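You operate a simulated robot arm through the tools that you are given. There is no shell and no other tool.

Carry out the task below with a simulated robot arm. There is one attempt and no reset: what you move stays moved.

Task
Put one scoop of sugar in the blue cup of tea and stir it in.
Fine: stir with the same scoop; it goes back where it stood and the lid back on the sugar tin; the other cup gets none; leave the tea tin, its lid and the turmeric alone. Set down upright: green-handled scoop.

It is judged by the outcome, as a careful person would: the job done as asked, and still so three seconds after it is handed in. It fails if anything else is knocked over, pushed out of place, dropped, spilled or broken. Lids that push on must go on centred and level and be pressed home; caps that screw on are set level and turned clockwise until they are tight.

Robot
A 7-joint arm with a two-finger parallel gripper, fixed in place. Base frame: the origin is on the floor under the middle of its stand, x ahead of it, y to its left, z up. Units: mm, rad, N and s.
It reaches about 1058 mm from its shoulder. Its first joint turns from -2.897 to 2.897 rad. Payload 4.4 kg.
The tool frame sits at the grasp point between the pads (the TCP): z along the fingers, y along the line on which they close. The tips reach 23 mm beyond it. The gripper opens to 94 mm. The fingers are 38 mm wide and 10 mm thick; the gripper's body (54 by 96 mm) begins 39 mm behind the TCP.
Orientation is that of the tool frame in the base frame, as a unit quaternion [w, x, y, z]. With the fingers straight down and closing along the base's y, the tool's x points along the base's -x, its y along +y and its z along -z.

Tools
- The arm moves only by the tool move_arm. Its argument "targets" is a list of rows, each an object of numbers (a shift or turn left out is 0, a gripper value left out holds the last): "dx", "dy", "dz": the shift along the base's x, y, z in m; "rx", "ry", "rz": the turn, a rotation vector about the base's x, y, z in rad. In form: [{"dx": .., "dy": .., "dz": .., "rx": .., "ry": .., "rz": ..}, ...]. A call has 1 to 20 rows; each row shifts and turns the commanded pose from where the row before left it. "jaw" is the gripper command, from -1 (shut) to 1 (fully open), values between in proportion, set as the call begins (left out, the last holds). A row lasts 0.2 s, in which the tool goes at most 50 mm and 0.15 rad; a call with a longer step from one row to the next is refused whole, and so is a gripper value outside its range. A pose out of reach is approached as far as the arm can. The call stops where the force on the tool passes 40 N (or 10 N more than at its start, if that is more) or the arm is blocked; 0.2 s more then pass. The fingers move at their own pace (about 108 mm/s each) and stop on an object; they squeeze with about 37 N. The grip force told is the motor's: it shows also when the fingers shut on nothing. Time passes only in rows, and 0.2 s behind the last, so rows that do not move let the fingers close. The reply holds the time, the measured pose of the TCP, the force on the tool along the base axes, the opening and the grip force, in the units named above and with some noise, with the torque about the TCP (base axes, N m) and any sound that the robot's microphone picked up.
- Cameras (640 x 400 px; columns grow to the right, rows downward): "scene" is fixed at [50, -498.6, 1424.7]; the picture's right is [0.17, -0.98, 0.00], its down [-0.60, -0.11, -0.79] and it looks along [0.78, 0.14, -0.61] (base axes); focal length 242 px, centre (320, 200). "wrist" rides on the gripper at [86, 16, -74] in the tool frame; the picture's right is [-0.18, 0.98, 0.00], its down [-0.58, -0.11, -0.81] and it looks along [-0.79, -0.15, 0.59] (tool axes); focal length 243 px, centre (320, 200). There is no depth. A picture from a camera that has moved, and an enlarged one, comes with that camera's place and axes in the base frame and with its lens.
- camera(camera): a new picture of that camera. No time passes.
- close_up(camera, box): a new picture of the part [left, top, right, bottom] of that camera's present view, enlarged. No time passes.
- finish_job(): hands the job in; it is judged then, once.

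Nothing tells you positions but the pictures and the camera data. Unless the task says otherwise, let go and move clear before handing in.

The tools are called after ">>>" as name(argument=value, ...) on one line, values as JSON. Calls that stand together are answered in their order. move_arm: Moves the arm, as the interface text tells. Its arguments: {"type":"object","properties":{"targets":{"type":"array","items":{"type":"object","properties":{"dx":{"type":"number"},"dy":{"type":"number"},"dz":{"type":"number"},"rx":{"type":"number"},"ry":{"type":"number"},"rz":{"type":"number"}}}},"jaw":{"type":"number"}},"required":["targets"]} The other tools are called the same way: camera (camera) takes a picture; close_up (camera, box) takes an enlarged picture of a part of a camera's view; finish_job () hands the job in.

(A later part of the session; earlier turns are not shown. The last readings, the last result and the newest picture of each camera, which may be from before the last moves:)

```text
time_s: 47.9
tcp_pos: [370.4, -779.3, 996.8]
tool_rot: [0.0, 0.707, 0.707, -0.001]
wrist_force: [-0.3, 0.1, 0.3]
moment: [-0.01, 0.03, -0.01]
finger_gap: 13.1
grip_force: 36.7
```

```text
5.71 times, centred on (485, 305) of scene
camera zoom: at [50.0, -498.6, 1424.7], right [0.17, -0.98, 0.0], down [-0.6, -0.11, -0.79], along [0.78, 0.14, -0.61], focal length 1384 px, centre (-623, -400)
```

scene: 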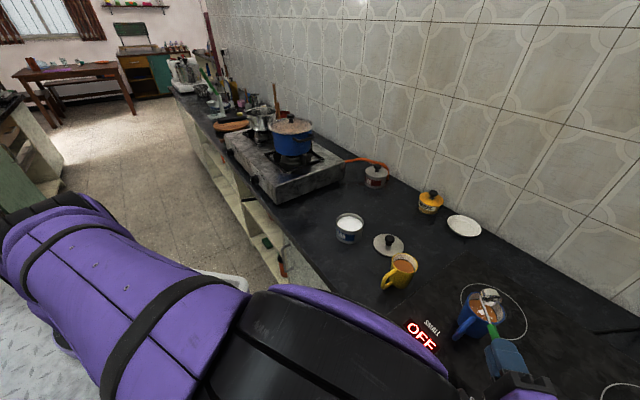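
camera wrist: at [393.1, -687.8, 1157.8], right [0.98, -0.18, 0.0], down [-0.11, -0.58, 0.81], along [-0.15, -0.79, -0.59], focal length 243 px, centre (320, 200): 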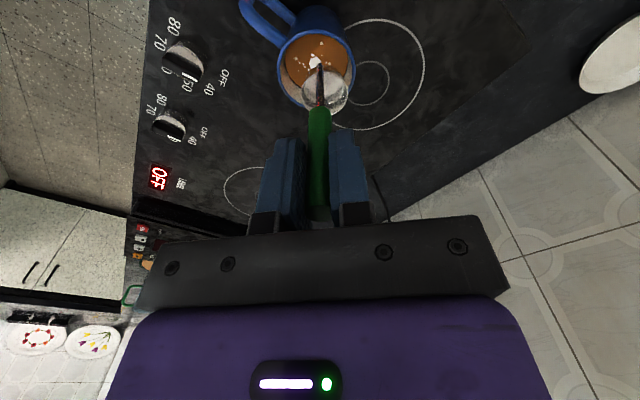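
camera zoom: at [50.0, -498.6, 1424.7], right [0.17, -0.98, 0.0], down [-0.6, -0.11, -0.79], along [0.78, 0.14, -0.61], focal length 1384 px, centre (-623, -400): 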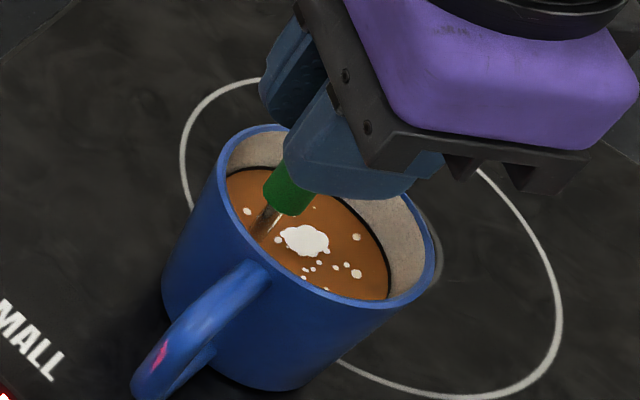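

The scoop is in the tea and not touching the cup. I'll stir in small 5 mm circles, staying clear of the walls.

>>> move_arm(targets=[{"dy": 0.0015, "dz": 0.004}, {"dx": 0.005}, {"dx": -0.00146, "dy": 0.00354}, {"dx": -0.00354, "dy": 0.00146}, {"dx": -0.00354, "dy": -0.00146}, {"dx": -0.00146, "dy": -0.00354}, {"dx": 0.00146, "dy": -0.00354}, {"dx": 0.00354, "dy": -0.00146}, {"dx": 0.00354, "dy": 0.00146}, {"dx": 0.00146, "dy": 0.00354}, {"dx": -0.00146, "dy": 0.00354}, {"dx": -0.00354, "dy": 0.00146}, {"dx": -0.00354, "dy": -0.00146}, {"dx": -0.00146, "dy": -0.00354}, {"dx": 0.00146, "dy": -0.00354}, {"dx": 0.00354, "dy": -0.00146}, {"dx": 0.00354, "dy": 0.00146}, {"dx": 0.00146, "dy": 0.00354}, {"dx": -0.005}])

>>> close_up(camera="wrist", box=[250, 0, 390, 130])

>>> close_up(camera="scene", box=[450, 270, 520, 340])

```text
time_s: 51.9
tcp_pos: [368.7, -776.4, 1000.9]
tool_rot: [0.0, 0.707, 0.707, -0.002]
wrist_force: [0.2, 0.2, -1.2]
moment: [0.04, -0.05, 0.0]
finger_gap: 13.0
grip_force: 36.8
```

```text
3.08 times, centred on (320, 65) of wrist
camera zoom: at [386.0, -689.3, 1075.1], right [0.98, -0.18, 0.0], down [-0.11, -0.58, 0.81], along [-0.15, -0.79, -0.59], focal length 746 px, centre (320, 615)
```

zoom: 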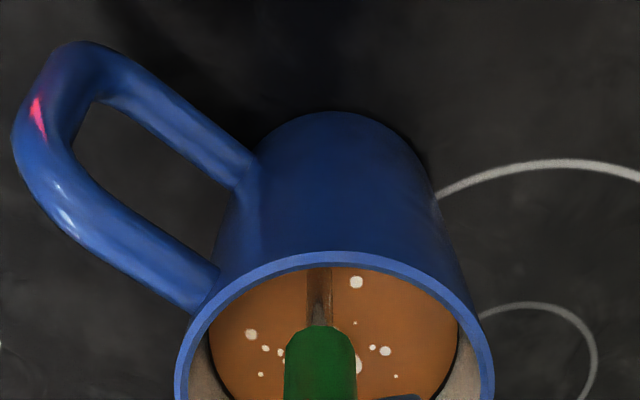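

```text
5.71 times, centred on (485, 305) of scene
camera zoom: at [50.0, -498.6, 1424.7], right [0.17, -0.98, 0.0], down [-0.6, -0.11, -0.79], along [0.78, 0.14, -0.61], focal length 1384 px, centre (-623, -400)
```

zoom: 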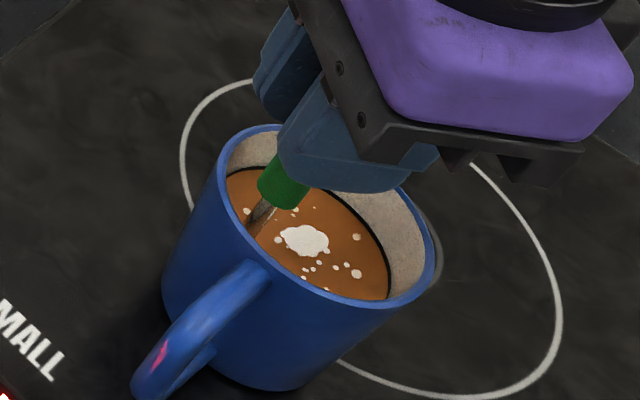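

The clumps look slightly dimmer, so it needs more stirring. I'll continue with a slightly larger 6 mm circle.

>>> move_arm(targets=[{"dx": 0.006}, {"dx": -0.00176, "dy": 0.00424}, {"dx": -0.00424, "dy": 0.00176}, {"dx": -0.00424, "dy": -0.00176}, {"dx": -0.00176, "dy": -0.00424}, {"dx": 0.00176, "dy": -0.00424}, {"dx": 0.00424, "dy": -0.00176}, {"dx": 0.00424, "dy": 0.00176}, {"dx": 0.00176, "dy": 0.00424}, {"dx": -0.00176, "dy": 0.00424}, {"dx": -0.00424, "dy": 0.00176}, {"dx": -0.00424, "dy": -0.00176}, {"dx": -0.00176, "dy": -0.00424}, {"dx": 0.00176, "dy": -0.00424}, {"dx": 0.00424, "dy": -0.00176}, {"dx": 0.00424, "dy": 0.00176}, {"dx": 0.00176, "dy": 0.00424}])

>>> close_up(camera="scene", box=[450, 270, 520, 340])

```text
time_s: 55.5
tcp_pos: [375.3, -777.4, 999.6]
tool_rot: [0.0, 0.707, 0.707, -0.001]
wrist_force: [0.8, 0.5, -0.8]
moment: [0.0, 0.01, 0.01]
finger_gap: 12.9
grip_force: 37.0
```

```text
5.71 times, centred on (485, 305) of scene
camera zoom: at [50.0, -498.6, 1424.7], right [0.17, -0.98, 0.0], down [-0.6, -0.11, -0.79], along [0.78, 0.14, -0.61], focal length 1384 px, centre (-623, -400)
```

zoom: 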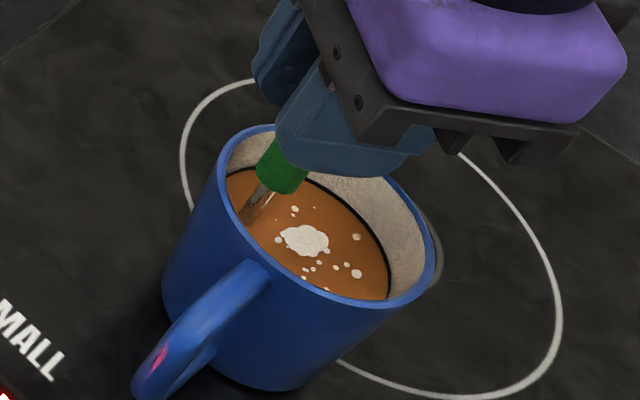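

Contrast is fading, so the sugar is dissolving with the stirring. I'll stir on a bit faster.

>>> move_arm(targets=[{"dx": -0.003, "dy": 0.0052}, {"dx": -0.006}, {"dx": -0.003, "dy": -0.0052}, {"dx": 0.003, "dy": -0.0052}, {"dx": 0.006}, {"dx": 0.003, "dy": 0.0052}, {"dx": -0.003, "dy": 0.0052}, {"dx": -0.006}, {"dx": -0.003, "dy": -0.0052}, {"dx": 0.003, "dy": -0.0052}, {"dx": 0.006}, {"dx": 0.003, "dy": 0.0052}, {"dx": -0.003, "dy": 0.0052}, {"dx": -0.006}, {"dx": -0.003, "dy": -0.0052}, {"dx": 0.003, "dy": -0.0052}, {"dx": 0.006}, {"dx": 0.003, "dy": 0.0052}])

>>> close_up(camera="scene", box=[450, 270, 520, 340])

```text
time_s: 59.3
tcp_pos: [374.9, -778.4, 1000.8]
tool_rot: [0.0, 0.707, 0.708, -0.002]
wrist_force: [-0.1, -0.6, -0.5]
moment: [0.01, 0.01, 0.0]
finger_gap: 12.8
grip_force: 36.6
```

```text
5.71 times, centred on (485, 305) of scene
camera zoom: at [50.0, -498.6, 1424.7], right [0.17, -0.98, 0.0], down [-0.6, -0.11, -0.79], along [0.78, 0.14, -0.61], focal length 1384 px, centre (-623, -400)
```

zoom: 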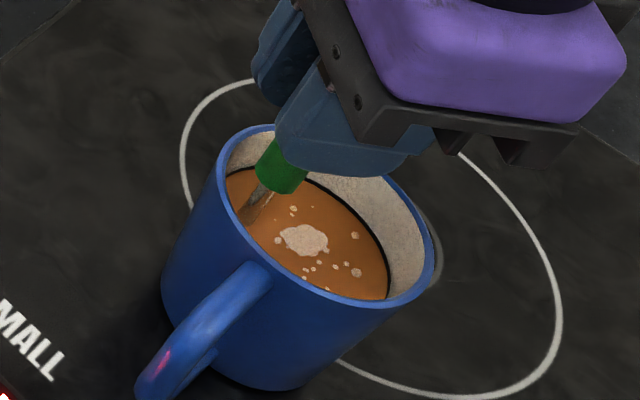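

>>> close_up(camera="wrist", box=[230, 20, 410, 150])

>>> close_up(camera="scene", box=[455, 285, 505, 340])

```text
3.08 times, centred on (320, 85) of wrist
camera zoom: at [392.0, -690.4, 1075.1], right [0.98, -0.18, 0.0], down [-0.11, -0.58, 0.81], along [-0.15, -0.79, -0.59], focal length 746 px, centre (320, 554)
```

zoom: 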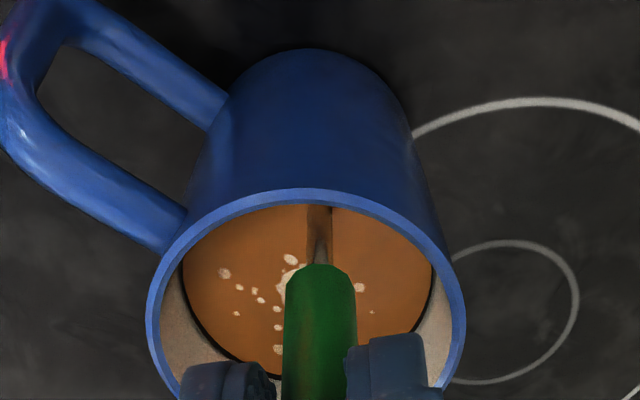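

```text
7.27 times, centred on (480, 312) of scene
camera zoom: at [50.0, -498.6, 1424.7], right [0.17, -0.98, 0.0], down [-0.6, -0.11, -0.79], along [0.78, 0.14, -0.61], focal length 1762 px, centre (-844, -618)
```

zoom: 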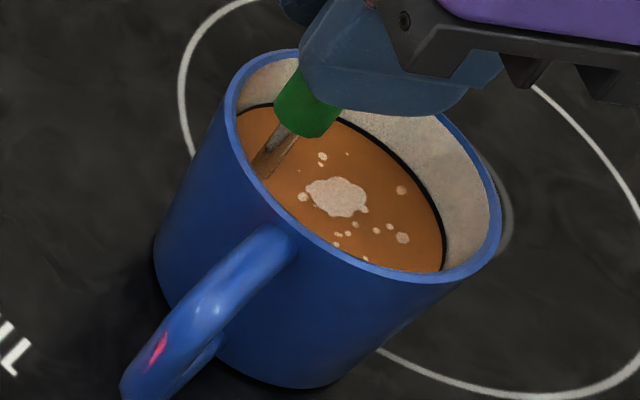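

The cup hasn't moved and nothing is touching its wall, so I'll keep stirring.

>>> move_arm(targets=[{"dx": -0.003, "dy": 0.0062}, {"dx": -0.006}, {"dx": -0.003, "dy": -0.0052}, {"dx": 0.003, "dy": -0.0052}, {"dx": 0.006}, {"dx": 0.003, "dy": 0.0052}, {"dx": -0.003, "dy": 0.0052}, {"dx": -0.006}, {"dx": -0.003, "dy": -0.0052}, {"dx": 0.003, "dy": -0.0052}, {"dx": 0.006}, {"dx": 0.003, "dy": 0.0052}, {"dx": -0.003, "dy": 0.0052}, {"dx": -0.006}, {"dx": -0.003, "dy": -0.0052}, {"dx": 0.003, "dy": -0.0052}, {"dx": 0.006}, {"dx": 0.003, "dy": 0.0052}])

>>> move_arm(targets=[{"dx": -0.003, "dy": 0.0052}, {"dx": -0.006}, {"dx": -0.003, "dy": -0.0052}, {"dx": 0.003, "dy": -0.0052}, {"dx": 0.006}, {"dx": 0.003, "dy": 0.0052}, {"dx": -0.003, "dy": 0.0052}, {"dx": -0.006}, {"dx": -0.003, "dy": -0.0052}, {"dx": 0.003, "dy": -0.0052}, {"dx": 0.006}, {"dx": 0.003, "dy": 0.0052}, {"dx": -0.003, "dy": 0.0052}, {"dx": -0.006}, {"dx": -0.003, "dy": -0.0052}, {"dx": 0.003, "dy": -0.0052}, {"dx": 0.006}, {"dx": 0.003, "dy": 0.0052}])

>>> close_up(camera="scene", box=[455, 285, 505, 340])

>>> close_up(camera="wrist", box=[230, 20, 410, 150])

```text
time_s: 63.1
tcp_pos: [375.9, -776.3, 999.5]
tool_rot: [0.0, 0.707, 0.707, -0.002]
wrist_force: [0.1, 0.3, -0.3]
moment: [0.02, 0.01, -0.02]
finger_gap: 13.1
grip_force: 36.9
```

```text
time_s: 66.9
tcp_pos: [375.3, -776.9, 1001.3]
tool_rot: [-0.001, 0.707, 0.707, -0.001]
wrist_force: [-0.1, 0.7, -0.6]
moment: [-0.03, -0.02, -0.01]
finger_gap: 13.1
grip_force: 37.3
```

```text
7.27 times, centred on (480, 312) of scene
camera zoom: at [50.0, -498.6, 1424.7], right [0.17, -0.98, 0.0], down [-0.6, -0.11, -0.79], along [0.78, 0.14, -0.61], focal length 1762 px, centre (-844, -618)
```

zoom: 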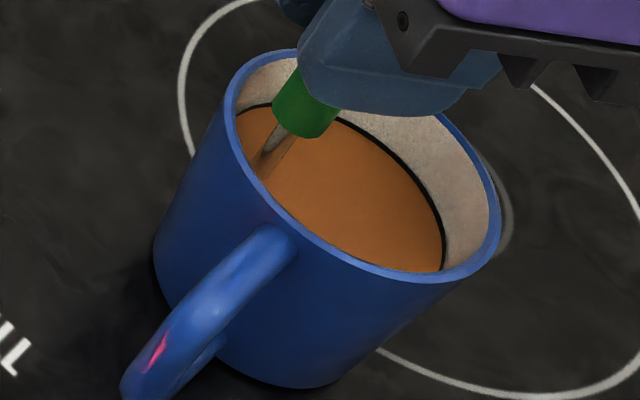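

```text
3.08 times, centred on (320, 85) of wrist
camera zoom: at [391.5, -689.6, 1075.7], right [0.98, -0.18, 0.0], down [-0.11, -0.58, 0.81], along [-0.15, -0.79, -0.59], focal length 746 px, centre (320, 554)
```

zoom: 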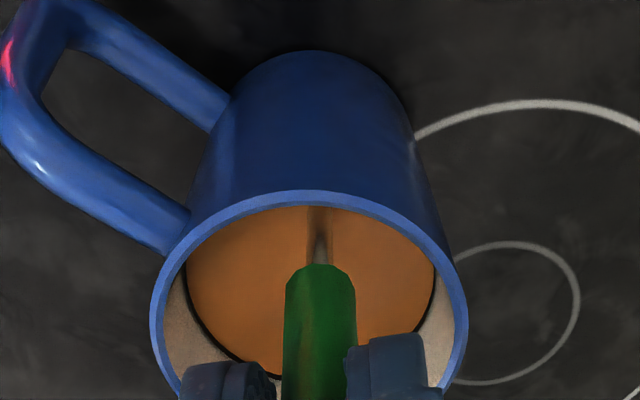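

The sugar has fully dissolved. I'll give it one more turn, recentre, lift slowly and check whether the bowl holds any tea.

>>> move_arm(targets=[{"dx": -0.003, "dy": 0.0052}, {"dx": -0.006}, {"dx": -0.003, "dy": -0.0052}, {"dx": 0.003, "dy": -0.0052}, {"dx": 0.006}, {"dx": 0.003, "dy": 0.0052}, {"dx": -0.006}, {}, {"dz": 0.01}, {"dz": 0.01}, {"dz": 0.01}, {"dz": 0.01}, {"dz": 0.01}, {"dz": 0.01}, {"dz": 0.01}, {"dz": 0.012}, {}, {}])

>>> close_up(camera="scene", box=[450, 270, 520, 340])

>>> close_up(camera="wrist", box=[250, 0, 390, 130])

```text
time_s: 70.7
tcp_pos: [371.7, -775.0, 1081.4]
tool_rot: [0.0, 0.707, 0.707, -0.001]
wrist_force: [0.4, 0.3, -0.4]
moment: [0.01, 0.0, 0.0]
finger_gap: 13.0
grip_force: 36.8
```

```text
5.71 times, centred on (485, 305) of scene
camera zoom: at [50.0, -498.6, 1424.7], right [0.17, -0.98, 0.0], down [-0.6, -0.11, -0.79], along [0.78, 0.14, -0.61], focal length 1384 px, centre (-623, -400)
```

zoom: 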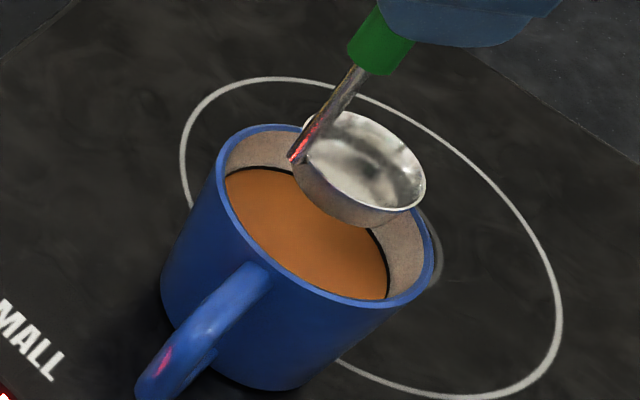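

```text
3.08 times, centred on (320, 65) of wrist
camera zoom: at [387.3, -688.0, 1156.4], right [0.98, -0.18, 0.0], down [-0.11, -0.58, 0.81], along [-0.15, -0.79, -0.59], focal length 746 px, centre (320, 615)
```

zoom: 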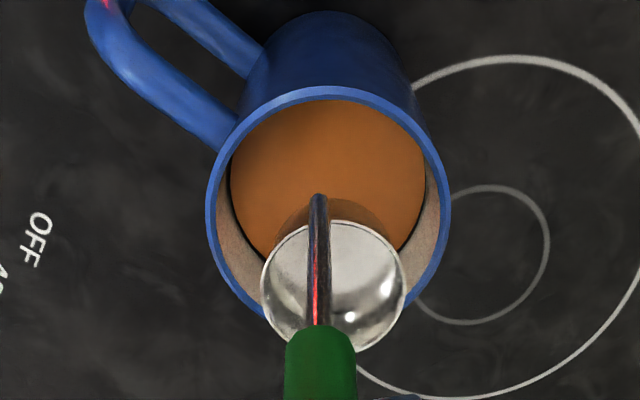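

The bowl came out clean, with no tea in it. I'll carry the scoop back the way it came, clear of the yellow cup and the open tin, restoring the yaw to -45°.

>>> move_arm(targets=[{"dz": 0.01}, {"dy": 0.0225, "rz": 0.1309}, {"dy": 0.0225, "rz": 0.1309}, {"dy": 0.0225, "rz": 0.1309}, {"dy": 0.0225, "rz": 0.1309}, {"dy": 0.0225, "rz": 0.1309}, {"dy": 0.0225, "rz": 0.1309}, {"dx": 0.0217, "dy": 0.0233}, {"dx": 0.0217, "dy": 0.0233}, {"dx": 0.0217, "dy": 0.0233}, {"dx": 0.0217, "dy": 0.0233}, {"dx": 0.0217, "dy": 0.0233}, {"dx": 0.0217, "dy": 0.0233}, {}])

>>> move_arm(targets=[{"dx": 0.0309, "dy": 0.0236}, {"dx": 0.0309, "dy": 0.0236}, {"dx": 0.0309, "dy": 0.0236}, {"dx": 0.0309, "dy": 0.0236}, {"dx": 0.0309, "dy": 0.0236}, {"dx": 0.0309, "dy": 0.0236}, {"dx": 0.0309, "dy": 0.0236}, {"dx": 0.0309, "dy": 0.0236}, {}, {}])

>>> camera(camera="wrist")

>>> camera(camera="scene")

```text
time_s: 73.7
tcp_pos: [500.8, -501.9, 1089.4]
tool_rot: [-0.001, 0.382, 0.924, -0.002]
wrist_force: [0.2, -0.1, -1.1]
moment: [-0.02, 0.01, 0.03]
finger_gap: 13.0
grip_force: 37.2
```

```text
time_s: 75.9
tcp_pos: [747.5, -311.8, 1095.4]
tool_rot: [0.001, 0.383, 0.924, -0.002]
wrist_force: [0.5, -0.1, -0.8]
moment: [-0.02, 0.01, -0.01]
finger_gap: 13.0
grip_force: 37.2
```

```text
taken
camera wrist: at [697.3, -238.6, 1169.6], right [0.83, 0.56, 0.0], down [0.33, -0.49, 0.81], along [0.46, -0.67, -0.59], focal length 243 px, centre (320, 200)
```

wrist: 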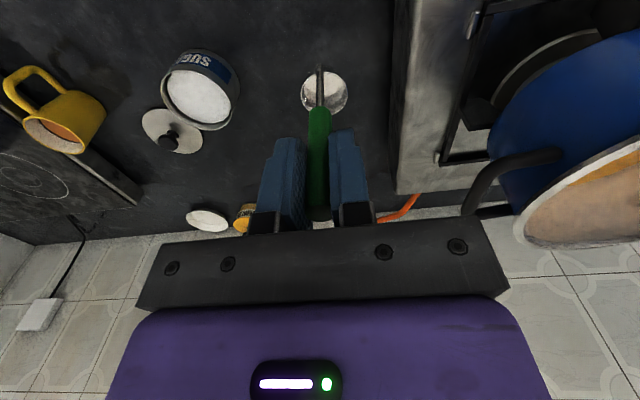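

```text
taken
```

scene: 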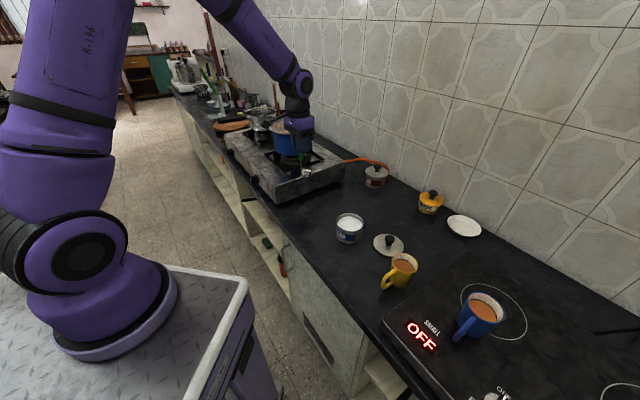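

I'm back above the scoop's original spot; it needs about +2 mm in x. I'll lower to about 10 mm above the counter first.

>>> move_arm(targets=[{"dx": 0.002, "dz": -0.02}, {"dz": -0.03}, {"dz": -0.03}, {"dz": -0.03}, {"dz": -0.025}, {"dz": -0.015}, {"dz": -0.008}, {}, {}])

>>> camera(camera="wrist")

>>> close_up(camera="scene", box=[285, 160, 333, 220])

```text
time_s: 77.9
tcp_pos: [750.2, -310.3, 934.3]
tool_rot: [0.0, 0.382, 0.924, -0.002]
wrist_force: [-0.8, 0.4, -0.5]
moment: [0.03, -0.03, 0.03]
finger_gap: 12.9
grip_force: 36.9
```

```text
taken
camera wrist: at [700.7, -238.7, 1009.8], right [0.83, 0.56, 0.0], down [0.33, -0.49, 0.81], along [0.46, -0.67, -0.59], focal length 243 px, centre (320, 200)
```

wrist: 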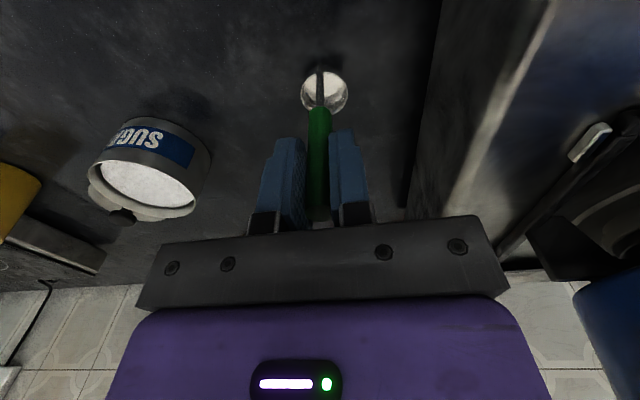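

```text
6.67 times, centred on (309, 190) of scene
camera zoom: at [50.0, -498.6, 1424.7], right [0.17, -0.98, 0.0], down [-0.6, -0.11, -0.79], along [0.78, 0.14, -0.61], focal length 1615 px, centre (393, 267)
```

zoom: 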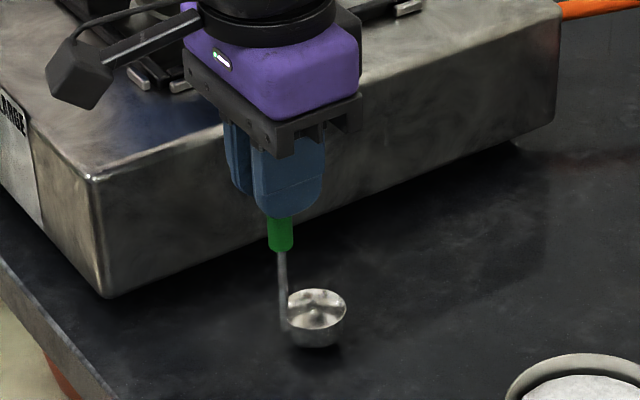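

>>> move_arm(targets=[{"dx": -0.0012, "dz": -0.004}, {"dz": -0.002}, {"dz": -0.001}, {}, {}])

>>> close_up(camera="scene", box=[295, 180, 325, 220])

```text
time_s: 79.1
tcp_pos: [747.2, -311.9, 928.2]
tool_rot: [0.0, 0.383, 0.924, -0.002]
wrist_force: [-0.3, -0.1, -1.0]
moment: [0.02, 0.0, 0.04]
finger_gap: 12.7
grip_force: 36.9
```

```text
10.00 times, centred on (310, 200) of scene
camera zoom: at [50.0, -498.6, 1424.7], right [0.17, -0.98, 0.0], down [-0.6, -0.11, -0.79], along [0.78, 0.14, -0.61], focal length 2423 px, centre (420, 200)
```

zoom: 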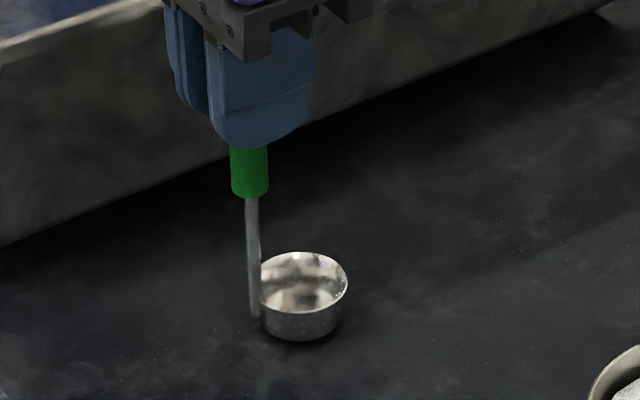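

>>> move_arm(targets=[{"dz": -0.001}, {"dz": -0.001}, {"dz": -0.0005}, {}, {}])

>>> close_up(camera="scene", box=[295, 180, 325, 220])

```text
time_s: 80.3
tcp_pos: [747.8, -312.1, 927.2]
tool_rot: [0.002, 0.383, 0.924, -0.001]
wrist_force: [-0.5, 1.3, 17.3]
moment: [-0.1, -0.28, -0.02]
finger_gap: 13.0
grip_force: 36.7
```

```text
10.00 times, centred on (310, 200) of scene
camera zoom: at [50.0, -498.6, 1424.7], right [0.17, -0.98, 0.0], down [-0.6, -0.11, -0.79], along [0.78, 0.14, -0.61], focal length 2423 px, centre (420, 200)
```

zoom: 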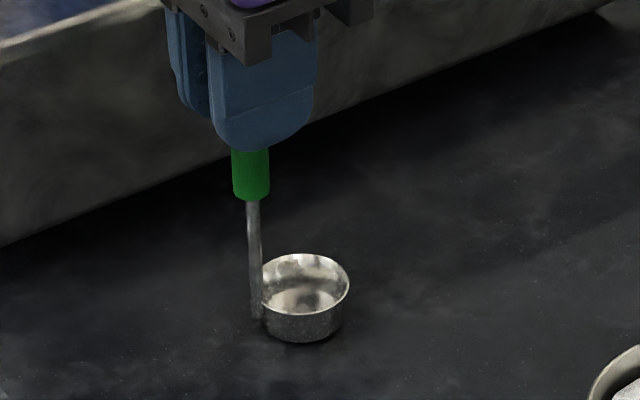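

It's in contact with the counter at about 17 N. I'll ease off, then open slowly.

>>> move_arm(targets=[{"dz": 0.0008}, {}, {}])

>>> close_up(camera="wrist", box=[250, 50, 390, 240])

```text
time_s: 81.1
tcp_pos: [748.4, -313.0, 925.8]
tool_rot: [0.0, 0.382, 0.924, -0.002]
wrist_force: [1.0, -1.9, 11.5]
moment: [-0.43, -0.43, 0.0]
finger_gap: 12.8
grip_force: 36.9
```

```text
2.11 times, centred on (320, 145) of wrist
camera zoom: at [698.1, -238.9, 1000.7], right [0.83, 0.56, 0.0], down [0.33, -0.49, 0.81], along [0.46, -0.67, -0.59], focal length 511 px, centre (320, 316)
```

zoom: 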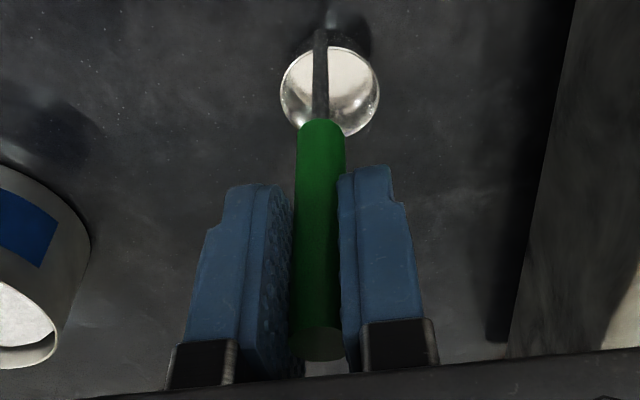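

>>> move_arm(targets=[{"dz": 0.0008}, {}, {}])

```text
time_s: 81.9
tcp_pos: [746.5, -313.1, 926.7]
tool_rot: [0.001, 0.383, 0.924, -0.002]
wrist_force: [0.3, -0.6, 0.0]
moment: [0.01, 0.02, -0.01]
finger_gap: 12.9
grip_force: 37.0
```

The scoop is just resting with zero load, so I'll release it.

>>> move_arm(targets=[{}, {}, {}], jaw=-0.2)

>>> close_up(camera="scene", box=[295, 170, 325, 220])

>>> close_up(camera="wrist", box=[250, 50, 390, 240])

```text
time_s: 82.7
tcp_pos: [747.8, -312.1, 926.7]
tool_rot: [0.0, 0.383, 0.924, -0.002]
wrist_force: [-0.1, -0.1, 0.7]
moment: [-0.04, 0.02, 0.0]
finger_gap: 37.1
grip_force: 0.0
```

```text
8.00 times, centred on (310, 195) of scene
camera zoom: at [50.0, -498.6, 1424.7], right [0.17, -0.98, 0.0], down [-0.6, -0.11, -0.79], along [0.78, 0.14, -0.61], focal length 1938 px, centre (400, 240)
```

zoom: 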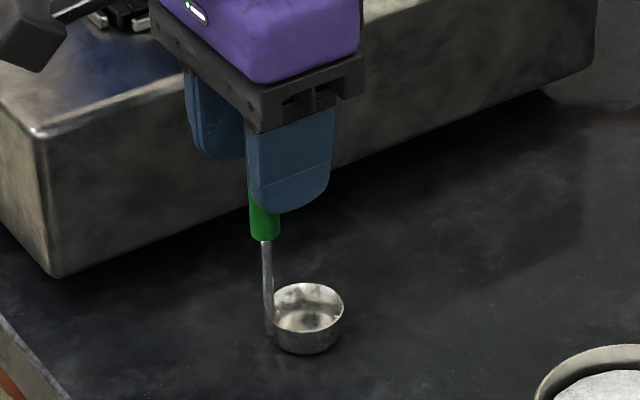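

```text
2.11 times, centred on (320, 145) of wrist
camera zoom: at [698.3, -239.5, 1001.5], right [0.83, 0.56, 0.0], down [0.33, -0.49, 0.81], along [0.46, -0.67, -0.59], focal length 511 px, centre (320, 316)
```

zoom: 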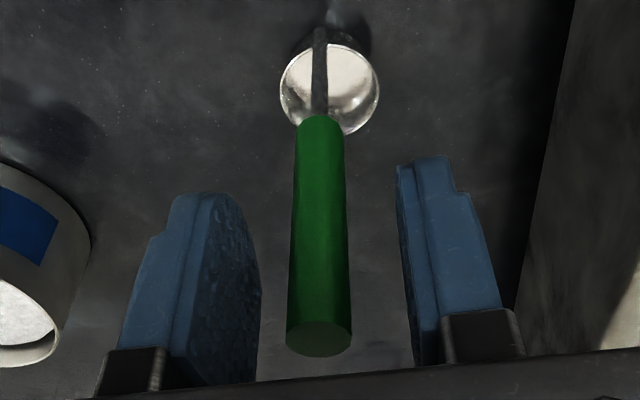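

The scoop stands upright within about 2 mm of where it was. I'll open wider and rise straight up, clear of it.

>>> move_arm(targets=[{}, {"dz": 0.015}, {"dz": 0.02}, {"dz": 0.03}, {"dz": 0.03}, {"dz": 0.03}, {}], jaw=0.1)

>>> close_up(camera="scene", box=[285, 170, 333, 220])

>>> camera(camera="wrist")

```text
time_s: 84.3
tcp_pos: [746.4, -312.7, 1052.0]
tool_rot: [0.001, 0.383, 0.924, -0.002]
wrist_force: [0.0, -0.4, 0.5]
moment: [0.02, 0.0, 0.0]
finger_gap: 51.9
grip_force: 0.1
```

```text
8.00 times, centred on (309, 195) of scene
camera zoom: at [50.0, -498.6, 1424.7], right [0.17, -0.98, 0.0], down [-0.6, -0.11, -0.79], along [0.78, 0.14, -0.61], focal length 1938 px, centre (408, 240)
```

zoom: 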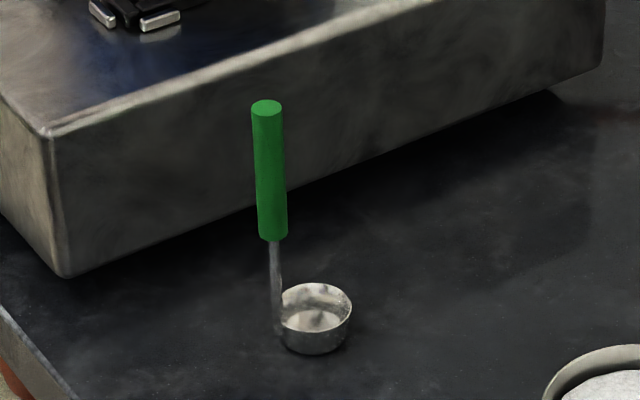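

```text
taken
camera wrist: at [697.9, -239.0, 1127.3], right [0.82, 0.57, 0.0], down [0.34, -0.49, 0.81], along [0.46, -0.67, -0.59], focal length 243 px, centre (320, 200)
```

wrist: 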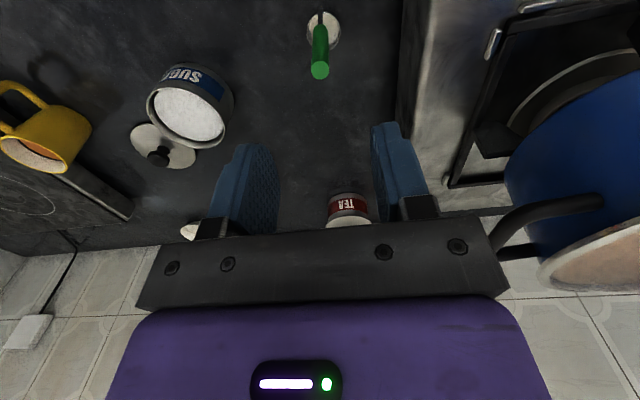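

The scoop stands as it did at the start. Now I'll move above the lid with the yaw back to 0.

>>> move_arm(targets=[{"dz": 0.01}, {"dx": -0.012, "dy": -0.0356, "rz": 0.1309}, {"dx": -0.012, "dy": -0.0356, "rz": 0.1309}, {"dx": -0.012, "dy": -0.0356, "rz": 0.1309}, {"dx": -0.012, "dy": -0.0356, "rz": 0.1309}, {"dx": -0.012, "dy": -0.0356, "rz": 0.1309}, {"dx": -0.012, "dy": -0.0356, "rz": 0.1309}, {"dx": -0.012, "dy": -0.0356}, {"dx": -0.012, "dy": -0.0356}, {"dx": -0.012, "dy": -0.035}, {"dz": -0.05}, {}], jaw=0.2)

>>> camera(camera="wrist")

>>> camera(camera="scene")

```text
time_s: 86.9
tcp_pos: [637.7, -636.0, 1009.1]
tool_rot: [0.001, 0.001, 1.0, -0.002]
wrist_force: [0.6, 0.2, -0.2]
moment: [0.0, -0.01, 0.01]
finger_gap: 56.4
grip_force: 0.1
```

```text
taken
camera wrist: at [551.8, -619.6, 1084.0], right [0.18, 0.98, 0.0], down [0.58, -0.11, 0.81], along [0.79, -0.15, -0.59], focal length 243 px, centre (320, 200)
```

wrist: 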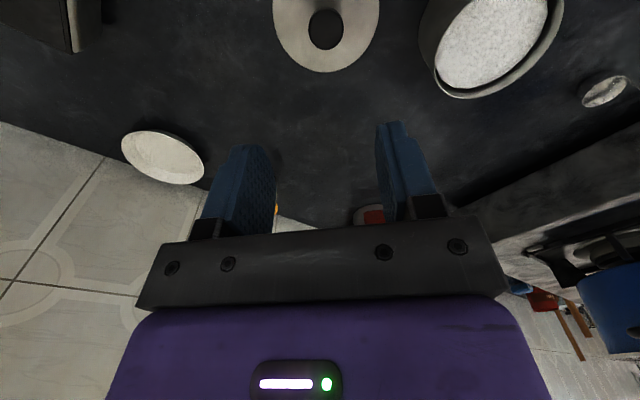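

```text
taken
```

scene: 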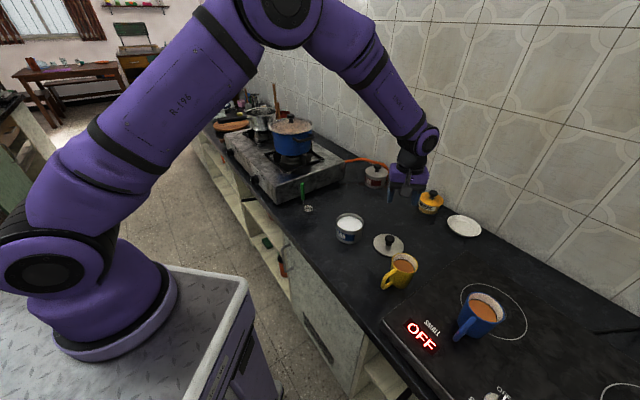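

>>> close_up(camera="wrist", box=[260, 0, 390, 90])

>>> close_up(camera="scene", box=[365, 225, 411, 262])

```text
4.44 times, centred on (325, 45) of wrist
camera zoom: at [551.8, -619.6, 1084.0], right [0.18, 0.98, 0.0], down [0.58, -0.11, 0.81], along [0.79, -0.15, -0.59], focal length 1078 px, centre (298, 889)
```

zoom: 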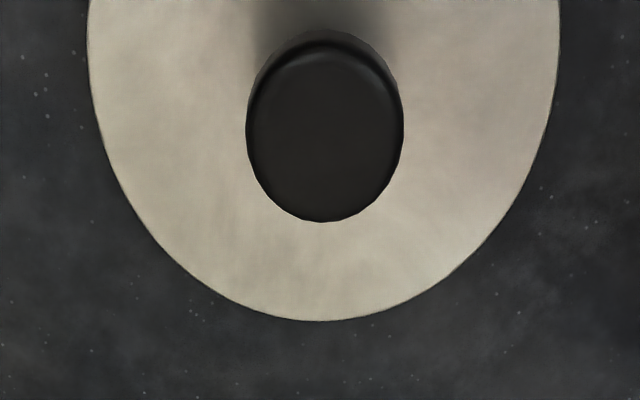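

```text
10.81 times, centred on (388, 244) of scene
camera zoom: at [50.0, -498.6, 1424.7], right [0.17, -0.98, 0.0], down [-0.6, -0.11, -0.79], along [0.78, 0.14, -0.61], focal length 2619 px, centre (-415, -270)
```

zoom: 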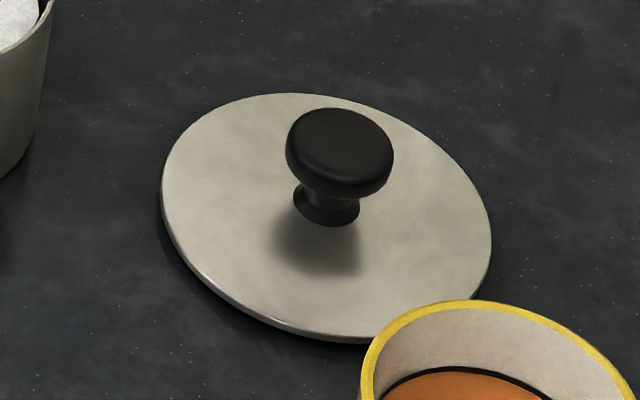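

The knob top is at about (634.3, -629.3, 837). I'll align and descend to the grasp height, stopping just above the lid.

>>> move_arm(targets=[{"dx": -0.003, "dy": 0.0063}, {"dz": -0.035}, {"dz": -0.035}, {"dz": -0.035}, {"dz": -0.03}, {"dz": -0.02}, {"dz": -0.01}, {}, {}], jaw=0.3)

>>> camera(camera="wrist")

>>> close_up(camera="scene", box=[360, 205, 430, 255])

```text
time_s: 88.9
tcp_pos: [635.3, -626.7, 846.0]
tool_rot: [0.001, 0.0, 1.0, -0.003]
wrist_force: [0.0, -0.3, -0.7]
moment: [0.01, 0.01, 0.06]
finger_gap: 61.1
grip_force: 0.1
```

```text
taken
camera wrist: at [549.6, -609.9, 921.3], right [0.18, 0.98, 0.0], down [0.58, -0.11, 0.81], along [0.79, -0.15, -0.59], focal length 243 px, centre (320, 200)
```

wrist: 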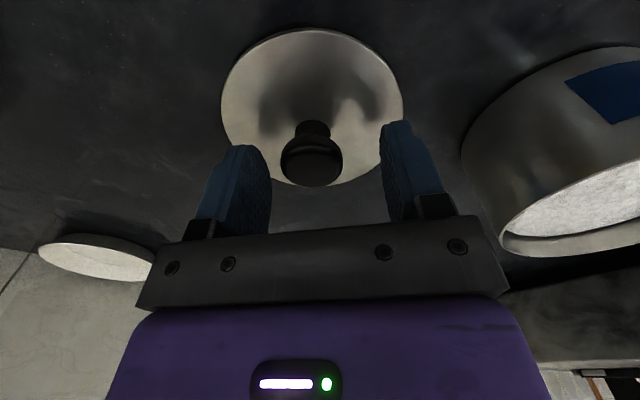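

```text
8.00 times, centred on (395, 230) of scene
camera zoom: at [50.0, -498.6, 1424.7], right [0.17, -0.98, 0.0], down [-0.6, -0.11, -0.79], along [0.78, 0.14, -0.61], focal length 1938 px, centre (-280, -40)
```

zoom: 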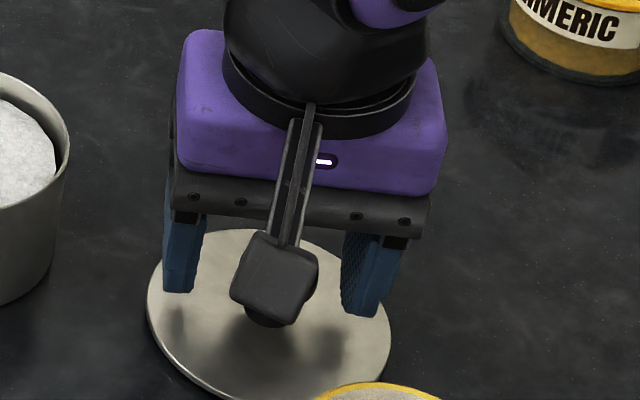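

>>> move_arm(targets=[{"dy": -0.0037, "dz": -0.004}, {"dz": -0.005}, {}, {}])

>>> camera(camera="wrist")

```text
time_s: 89.9
tcp_pos: [636.6, -629.3, 837.4]
tool_rot: [0.0, 0.0, 1.0, -0.001]
wrist_force: [0.2, -0.1, -0.3]
moment: [0.0, 0.03, -0.03]
finger_gap: 61.1
grip_force: 0.1
```

```text
taken
camera wrist: at [549.2, -613.2, 912.0], right [0.18, 0.98, 0.0], down [0.58, -0.11, 0.81], along [0.79, -0.15, -0.59], focal length 243 px, centre (320, 200)
```

wrist: 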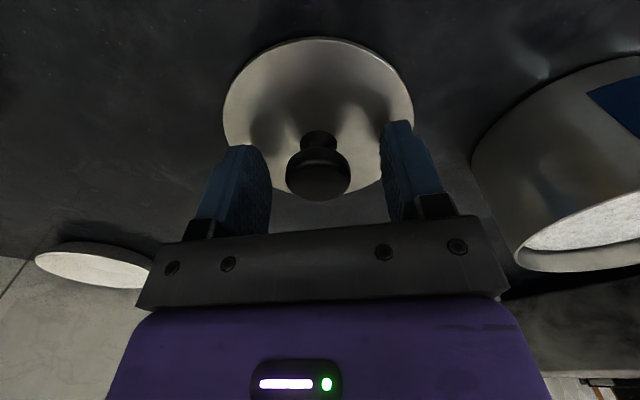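

The knob sits centred between the fingers, so I'll close and lift.

>>> move_arm(targets=[{}, {}, {}], jaw=-1)

>>> move_arm(targets=[{"dz": 0.005}, {"dz": 0.015}, {"dz": 0.03}, {"dz": 0.04}, {"dz": 0.04}, {}])

>>> camera(camera="wrist")

>>> close_up(camera="scene", box=[330, 190, 430, 255])

```text
time_s: 90.7
tcp_pos: [635.9, -630.1, 837.4]
tool_rot: [0.002, -0.001, 1.0, -0.002]
wrist_force: [1.0, 1.2, 1.0]
moment: [0.02, -0.06, -0.01]
finger_gap: 29.8
grip_force: 37.1
```

```text
time_s: 92.1
tcp_pos: [634.8, -628.8, 971.5]
tool_rot: [0.002, 0.0, 1.0, -0.001]
wrist_force: [0.3, 0.0, -0.2]
moment: [0.01, 0.02, -0.01]
finger_gap: 30.0
grip_force: 36.8
```

```text
taken
camera wrist: at [549.5, -611.9, 1046.1], right [0.18, 0.98, 0.0], down [0.58, -0.11, 0.81], along [0.79, -0.15, -0.59], focal length 243 px, centre (320, 200)
```

wrist: 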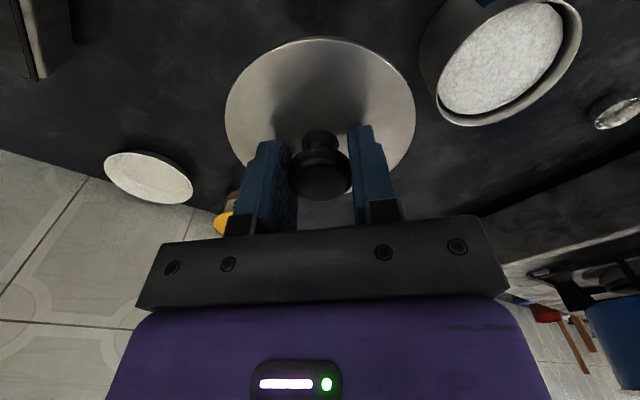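

```text
6.15 times, centred on (380, 222) of scene
camera zoom: at [50.0, -498.6, 1424.7], right [0.17, -0.98, 0.0], down [-0.6, -0.11, -0.79], along [0.78, 0.14, -0.61], focal length 1491 px, centre (-49, 62)
```

zoom: 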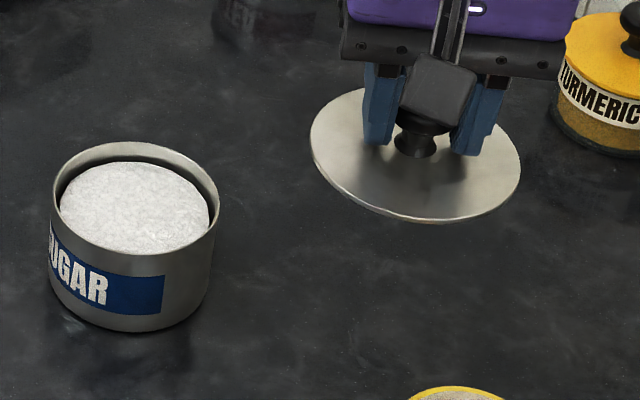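

The lid is lifted. Before seating it I want to know whether it has a plug underneath, so I'll raise it to scene-camera height to see it edge-on.

>>> move_arm(targets=[{"dz": 0.03}, {"dx": -0.0147, "dy": 0.0185, "dz": 0.04}, {"dx": -0.0147, "dy": 0.0185, "dz": 0.04}, {"dx": -0.0147, "dy": 0.0185, "dz": 0.04}, {"dx": -0.0147, "dy": 0.0185, "dz": 0.04}, {"dx": -0.0147, "dy": 0.0185, "dz": 0.04}, {"dx": -0.0147, "dy": 0.0185, "dz": 0.04}, {"dx": -0.0147, "dy": 0.0185, "dz": 0.04}, {"dx": -0.0147, "dy": 0.0185, "dz": 0.04}, {"dx": -0.0147, "dy": 0.0185, "dz": 0.04}, {"dx": -0.0147, "dy": 0.0185, "dz": 0.04}, {"dx": -0.0147, "dy": 0.0185, "dz": 0.04}, {}])

>>> camera(camera="scene")

```text
time_s: 94.9
tcp_pos: [477.1, -426.7, 1439.6]
tool_rot: [0.001, 0.0, 1.0, -0.002]
wrist_force: [-0.6, 0.5, -0.5]
moment: [0.0, 0.0, -0.01]
finger_gap: 29.9
grip_force: 36.9
```

```text
taken
```

scene: 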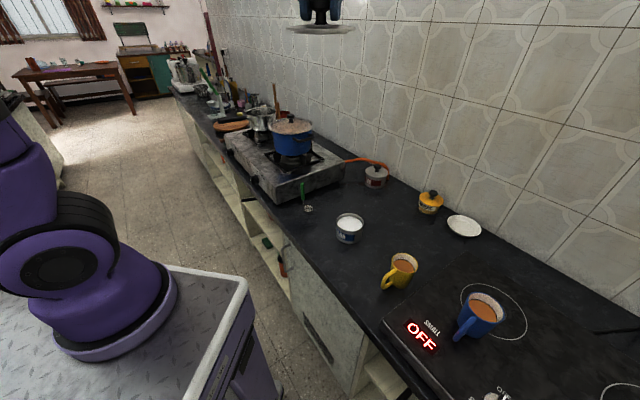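

>>> close_up(camera="scene", box=[275, 0, 365, 50])

```text
7.11 times, centred on (320, 25) of scene
camera zoom: at [50.0, -498.6, 1424.7], right [0.17, -0.98, 0.0], down [-0.6, -0.11, -0.79], along [0.78, 0.14, -0.61], focal length 1723 px, centre (320, 1444)
```

zoom: 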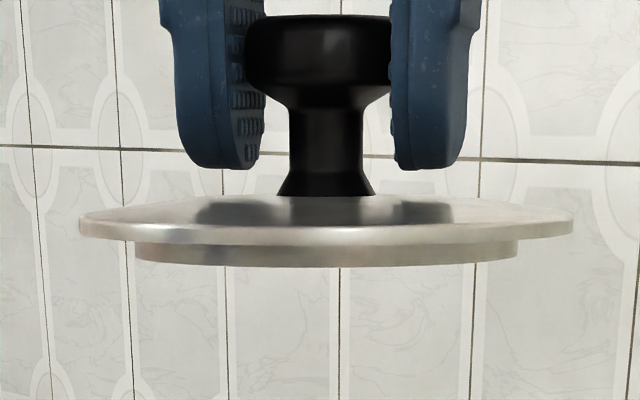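

The edge-on view shows a plug about 78 mm across and 4 mm deep under a 100 mm disc, so the fit in the tin is loose and the lid is held level. I'll check the knob's place in the grip and then go over the tin.

>>> close_up(camera="wrist", box=[210, 20, 430, 220])

>>> close_up(camera="scene", box=[332, 205, 368, 247])

```text
2.00 times, centred on (320, 120) of wrist
camera zoom: at [390.2, -409.0, 1513.9], right [0.18, 0.98, 0.0], down [0.58, -0.11, 0.81], along [0.79, -0.15, -0.59], focal length 485 px, centre (320, 360)
```

zoom: 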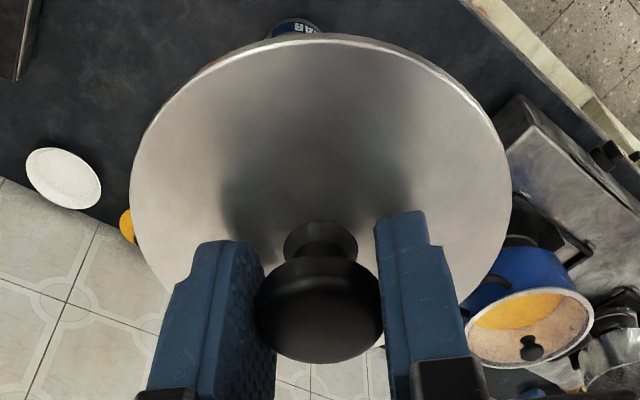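

```text
9.52 times, centred on (350, 226) of scene
camera zoom: at [50.0, -498.6, 1424.7], right [0.17, -0.98, 0.0], down [-0.6, -0.11, -0.79], along [0.78, 0.14, -0.61], focal length 2307 px, centre (34, -48)
```

zoom: 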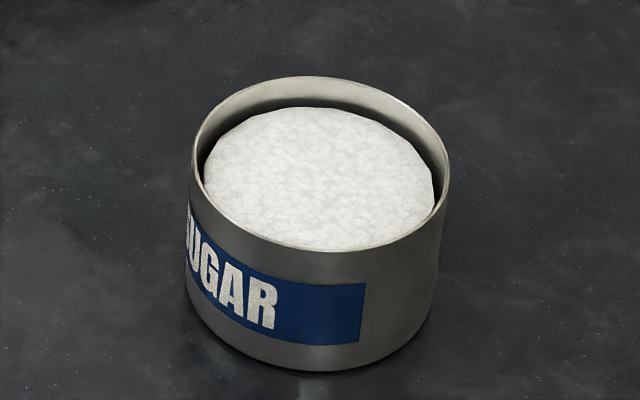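

The lid is centred on the TCP. With the rim at z ≈ 859, the tin's centre comes out near (667, -494.5). I'll bring the lid down to hover above it.

>>> move_arm(targets=[{"dx": 0.0159, "dy": -0.0057, "dz": -0.0416}, {"dx": 0.0159, "dy": -0.0057, "dz": -0.0416}, {"dx": 0.0159, "dy": -0.0057, "dz": -0.0416}, {"dx": 0.0159, "dy": -0.0057, "dz": -0.0416}, {"dx": 0.0159, "dy": -0.0057, "dz": -0.0416}, {"dx": 0.0159, "dy": -0.0057, "dz": -0.0416}, {"dx": 0.0159, "dy": -0.0057, "dz": -0.0416}, {"dx": 0.0159, "dy": -0.0057, "dz": -0.0416}, {"dx": 0.0159, "dy": -0.0057, "dz": -0.0416}, {"dx": 0.0159, "dy": -0.0057, "dz": -0.0416}, {"dx": 0.0159, "dy": -0.0057, "dz": -0.0416}, {"dx": 0.0156, "dy": -0.006, "dz": -0.0416}, {}, {}])

>>> camera(camera="wrist")

>>> close_up(camera="scene", box=[325, 190, 375, 247])

```text
time_s: 97.9
tcp_pos: [663.7, -493.3, 940.3]
tool_rot: [0.001, 0.0, 1.0, -0.002]
wrist_force: [-0.5, -0.4, -0.4]
moment: [-0.01, 0.0, -0.01]
finger_gap: 29.8
grip_force: 37.2
```

```text
taken
camera wrist: at [577.8, -477.1, 1014.0], right [0.18, 0.98, 0.0], down [0.58, -0.11, 0.81], along [0.79, -0.15, -0.59], focal length 243 px, centre (320, 200)
```

wrist: 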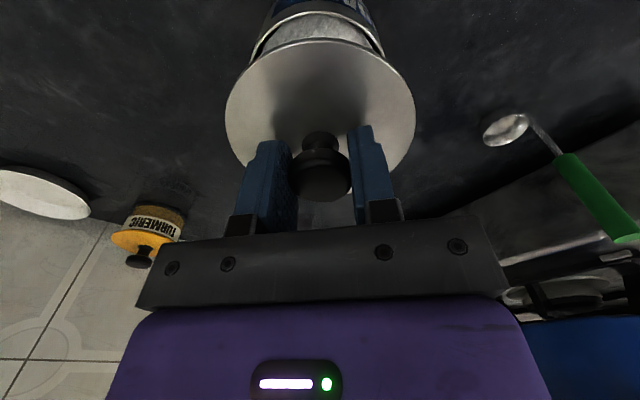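

```text
7.02 times, centred on (350, 218) of scene
camera zoom: at [50.0, -498.6, 1424.7], right [0.17, -0.98, 0.0], down [-0.6, -0.11, -0.79], along [0.78, 0.14, -0.61], focal length 1700 px, centre (110, 70)
```

zoom: 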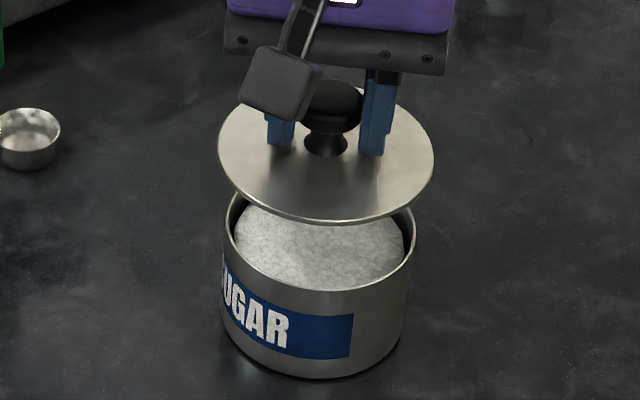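

>>> move_arm(targets=[{"dx": 0.0027, "dy": -0.0007}, {"dz": -0.02}, {"dz": -0.012}, {"dz": -0.005}, {}, {}])

>>> close_up(camera="wrist", box=[210, 0, 430, 200])

>>> close_up(camera="scene", box=[325, 195, 375, 247])

```text
time_s: 99.3
tcp_pos: [667.0, -495.8, 899.9]
tool_rot: [0.0, 0.0, 1.0, -0.002]
wrist_force: [0.5, -0.6, -0.8]
moment: [0.01, -0.01, 0.0]
finger_gap: 30.0
grip_force: 37.5
```

```text
2.00 times, centred on (320, 100) of wrist
camera zoom: at [581.0, -479.2, 975.9], right [0.18, 0.98, 0.0], down [0.58, -0.11, 0.81], along [0.79, -0.15, -0.59], focal length 485 px, centre (320, 400)
```

zoom: 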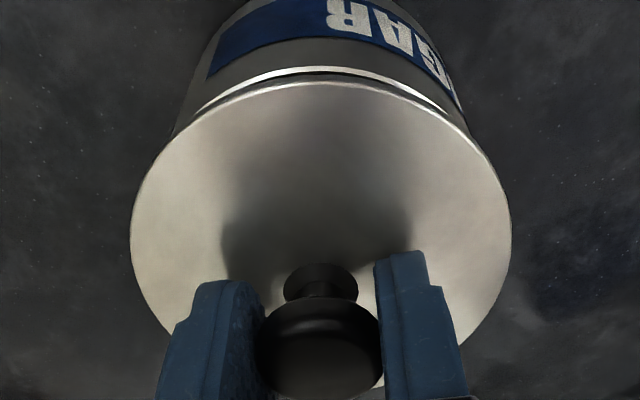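

```text
7.69 times, centred on (350, 221) of scene
camera zoom: at [50.0, -498.6, 1424.7], right [0.17, -0.98, 0.0], down [-0.6, -0.11, -0.79], along [0.78, 0.14, -0.61], focal length 1864 px, centre (89, 38)
```

zoom: 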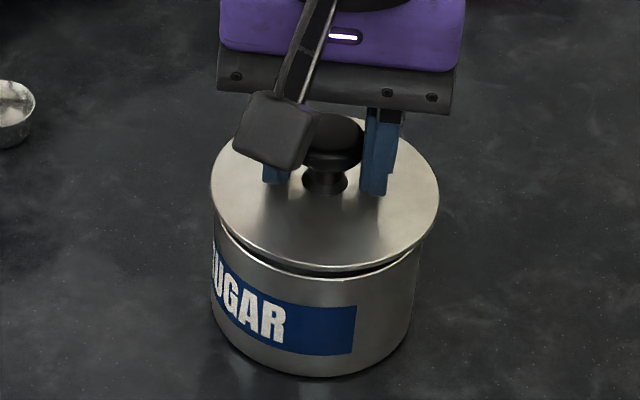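

The lid hovers a few mm above the rim but is about 2 mm too far towards -y. I'll correct that and lower to contact.

>>> move_arm(targets=[{"dx": -0.0003, "dy": 0.002}, {}, {}])

>>> close_up(camera="wrist", box=[210, 0, 430, 200])

>>> close_up(camera="scene", box=[325, 195, 375, 247])

```text
time_s: 100.1
tcp_pos: [665.7, -492.4, 901.7]
tool_rot: [0.001, 0.0, 1.0, -0.002]
wrist_force: [-0.4, 0.0, -0.5]
moment: [0.02, 0.02, 0.0]
finger_gap: 29.7
grip_force: 37.1
```

```text
2.00 times, centred on (320, 100) of wrist
camera zoom: at [580.6, -476.8, 975.9], right [0.18, 0.98, 0.0], down [0.58, -0.11, 0.81], along [0.79, -0.15, -0.59], focal length 485 px, centre (320, 400)
```

zoom: 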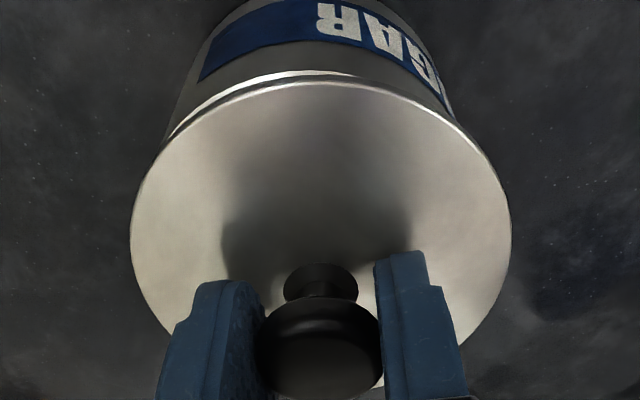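

```text
7.69 times, centred on (350, 221) of scene
camera zoom: at [50.0, -498.6, 1424.7], right [0.17, -0.98, 0.0], down [-0.6, -0.11, -0.79], along [0.78, 0.14, -0.61], focal length 1864 px, centre (89, 38)
```

zoom: 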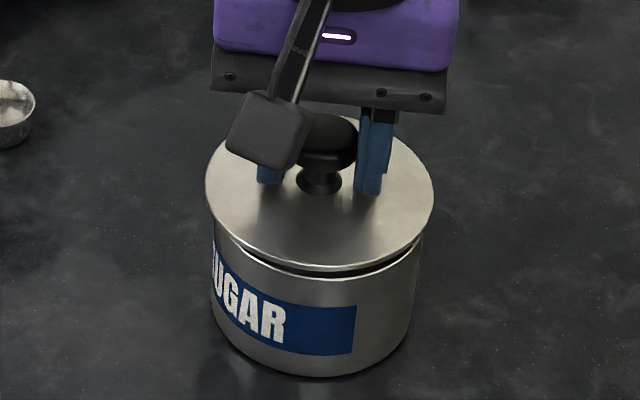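

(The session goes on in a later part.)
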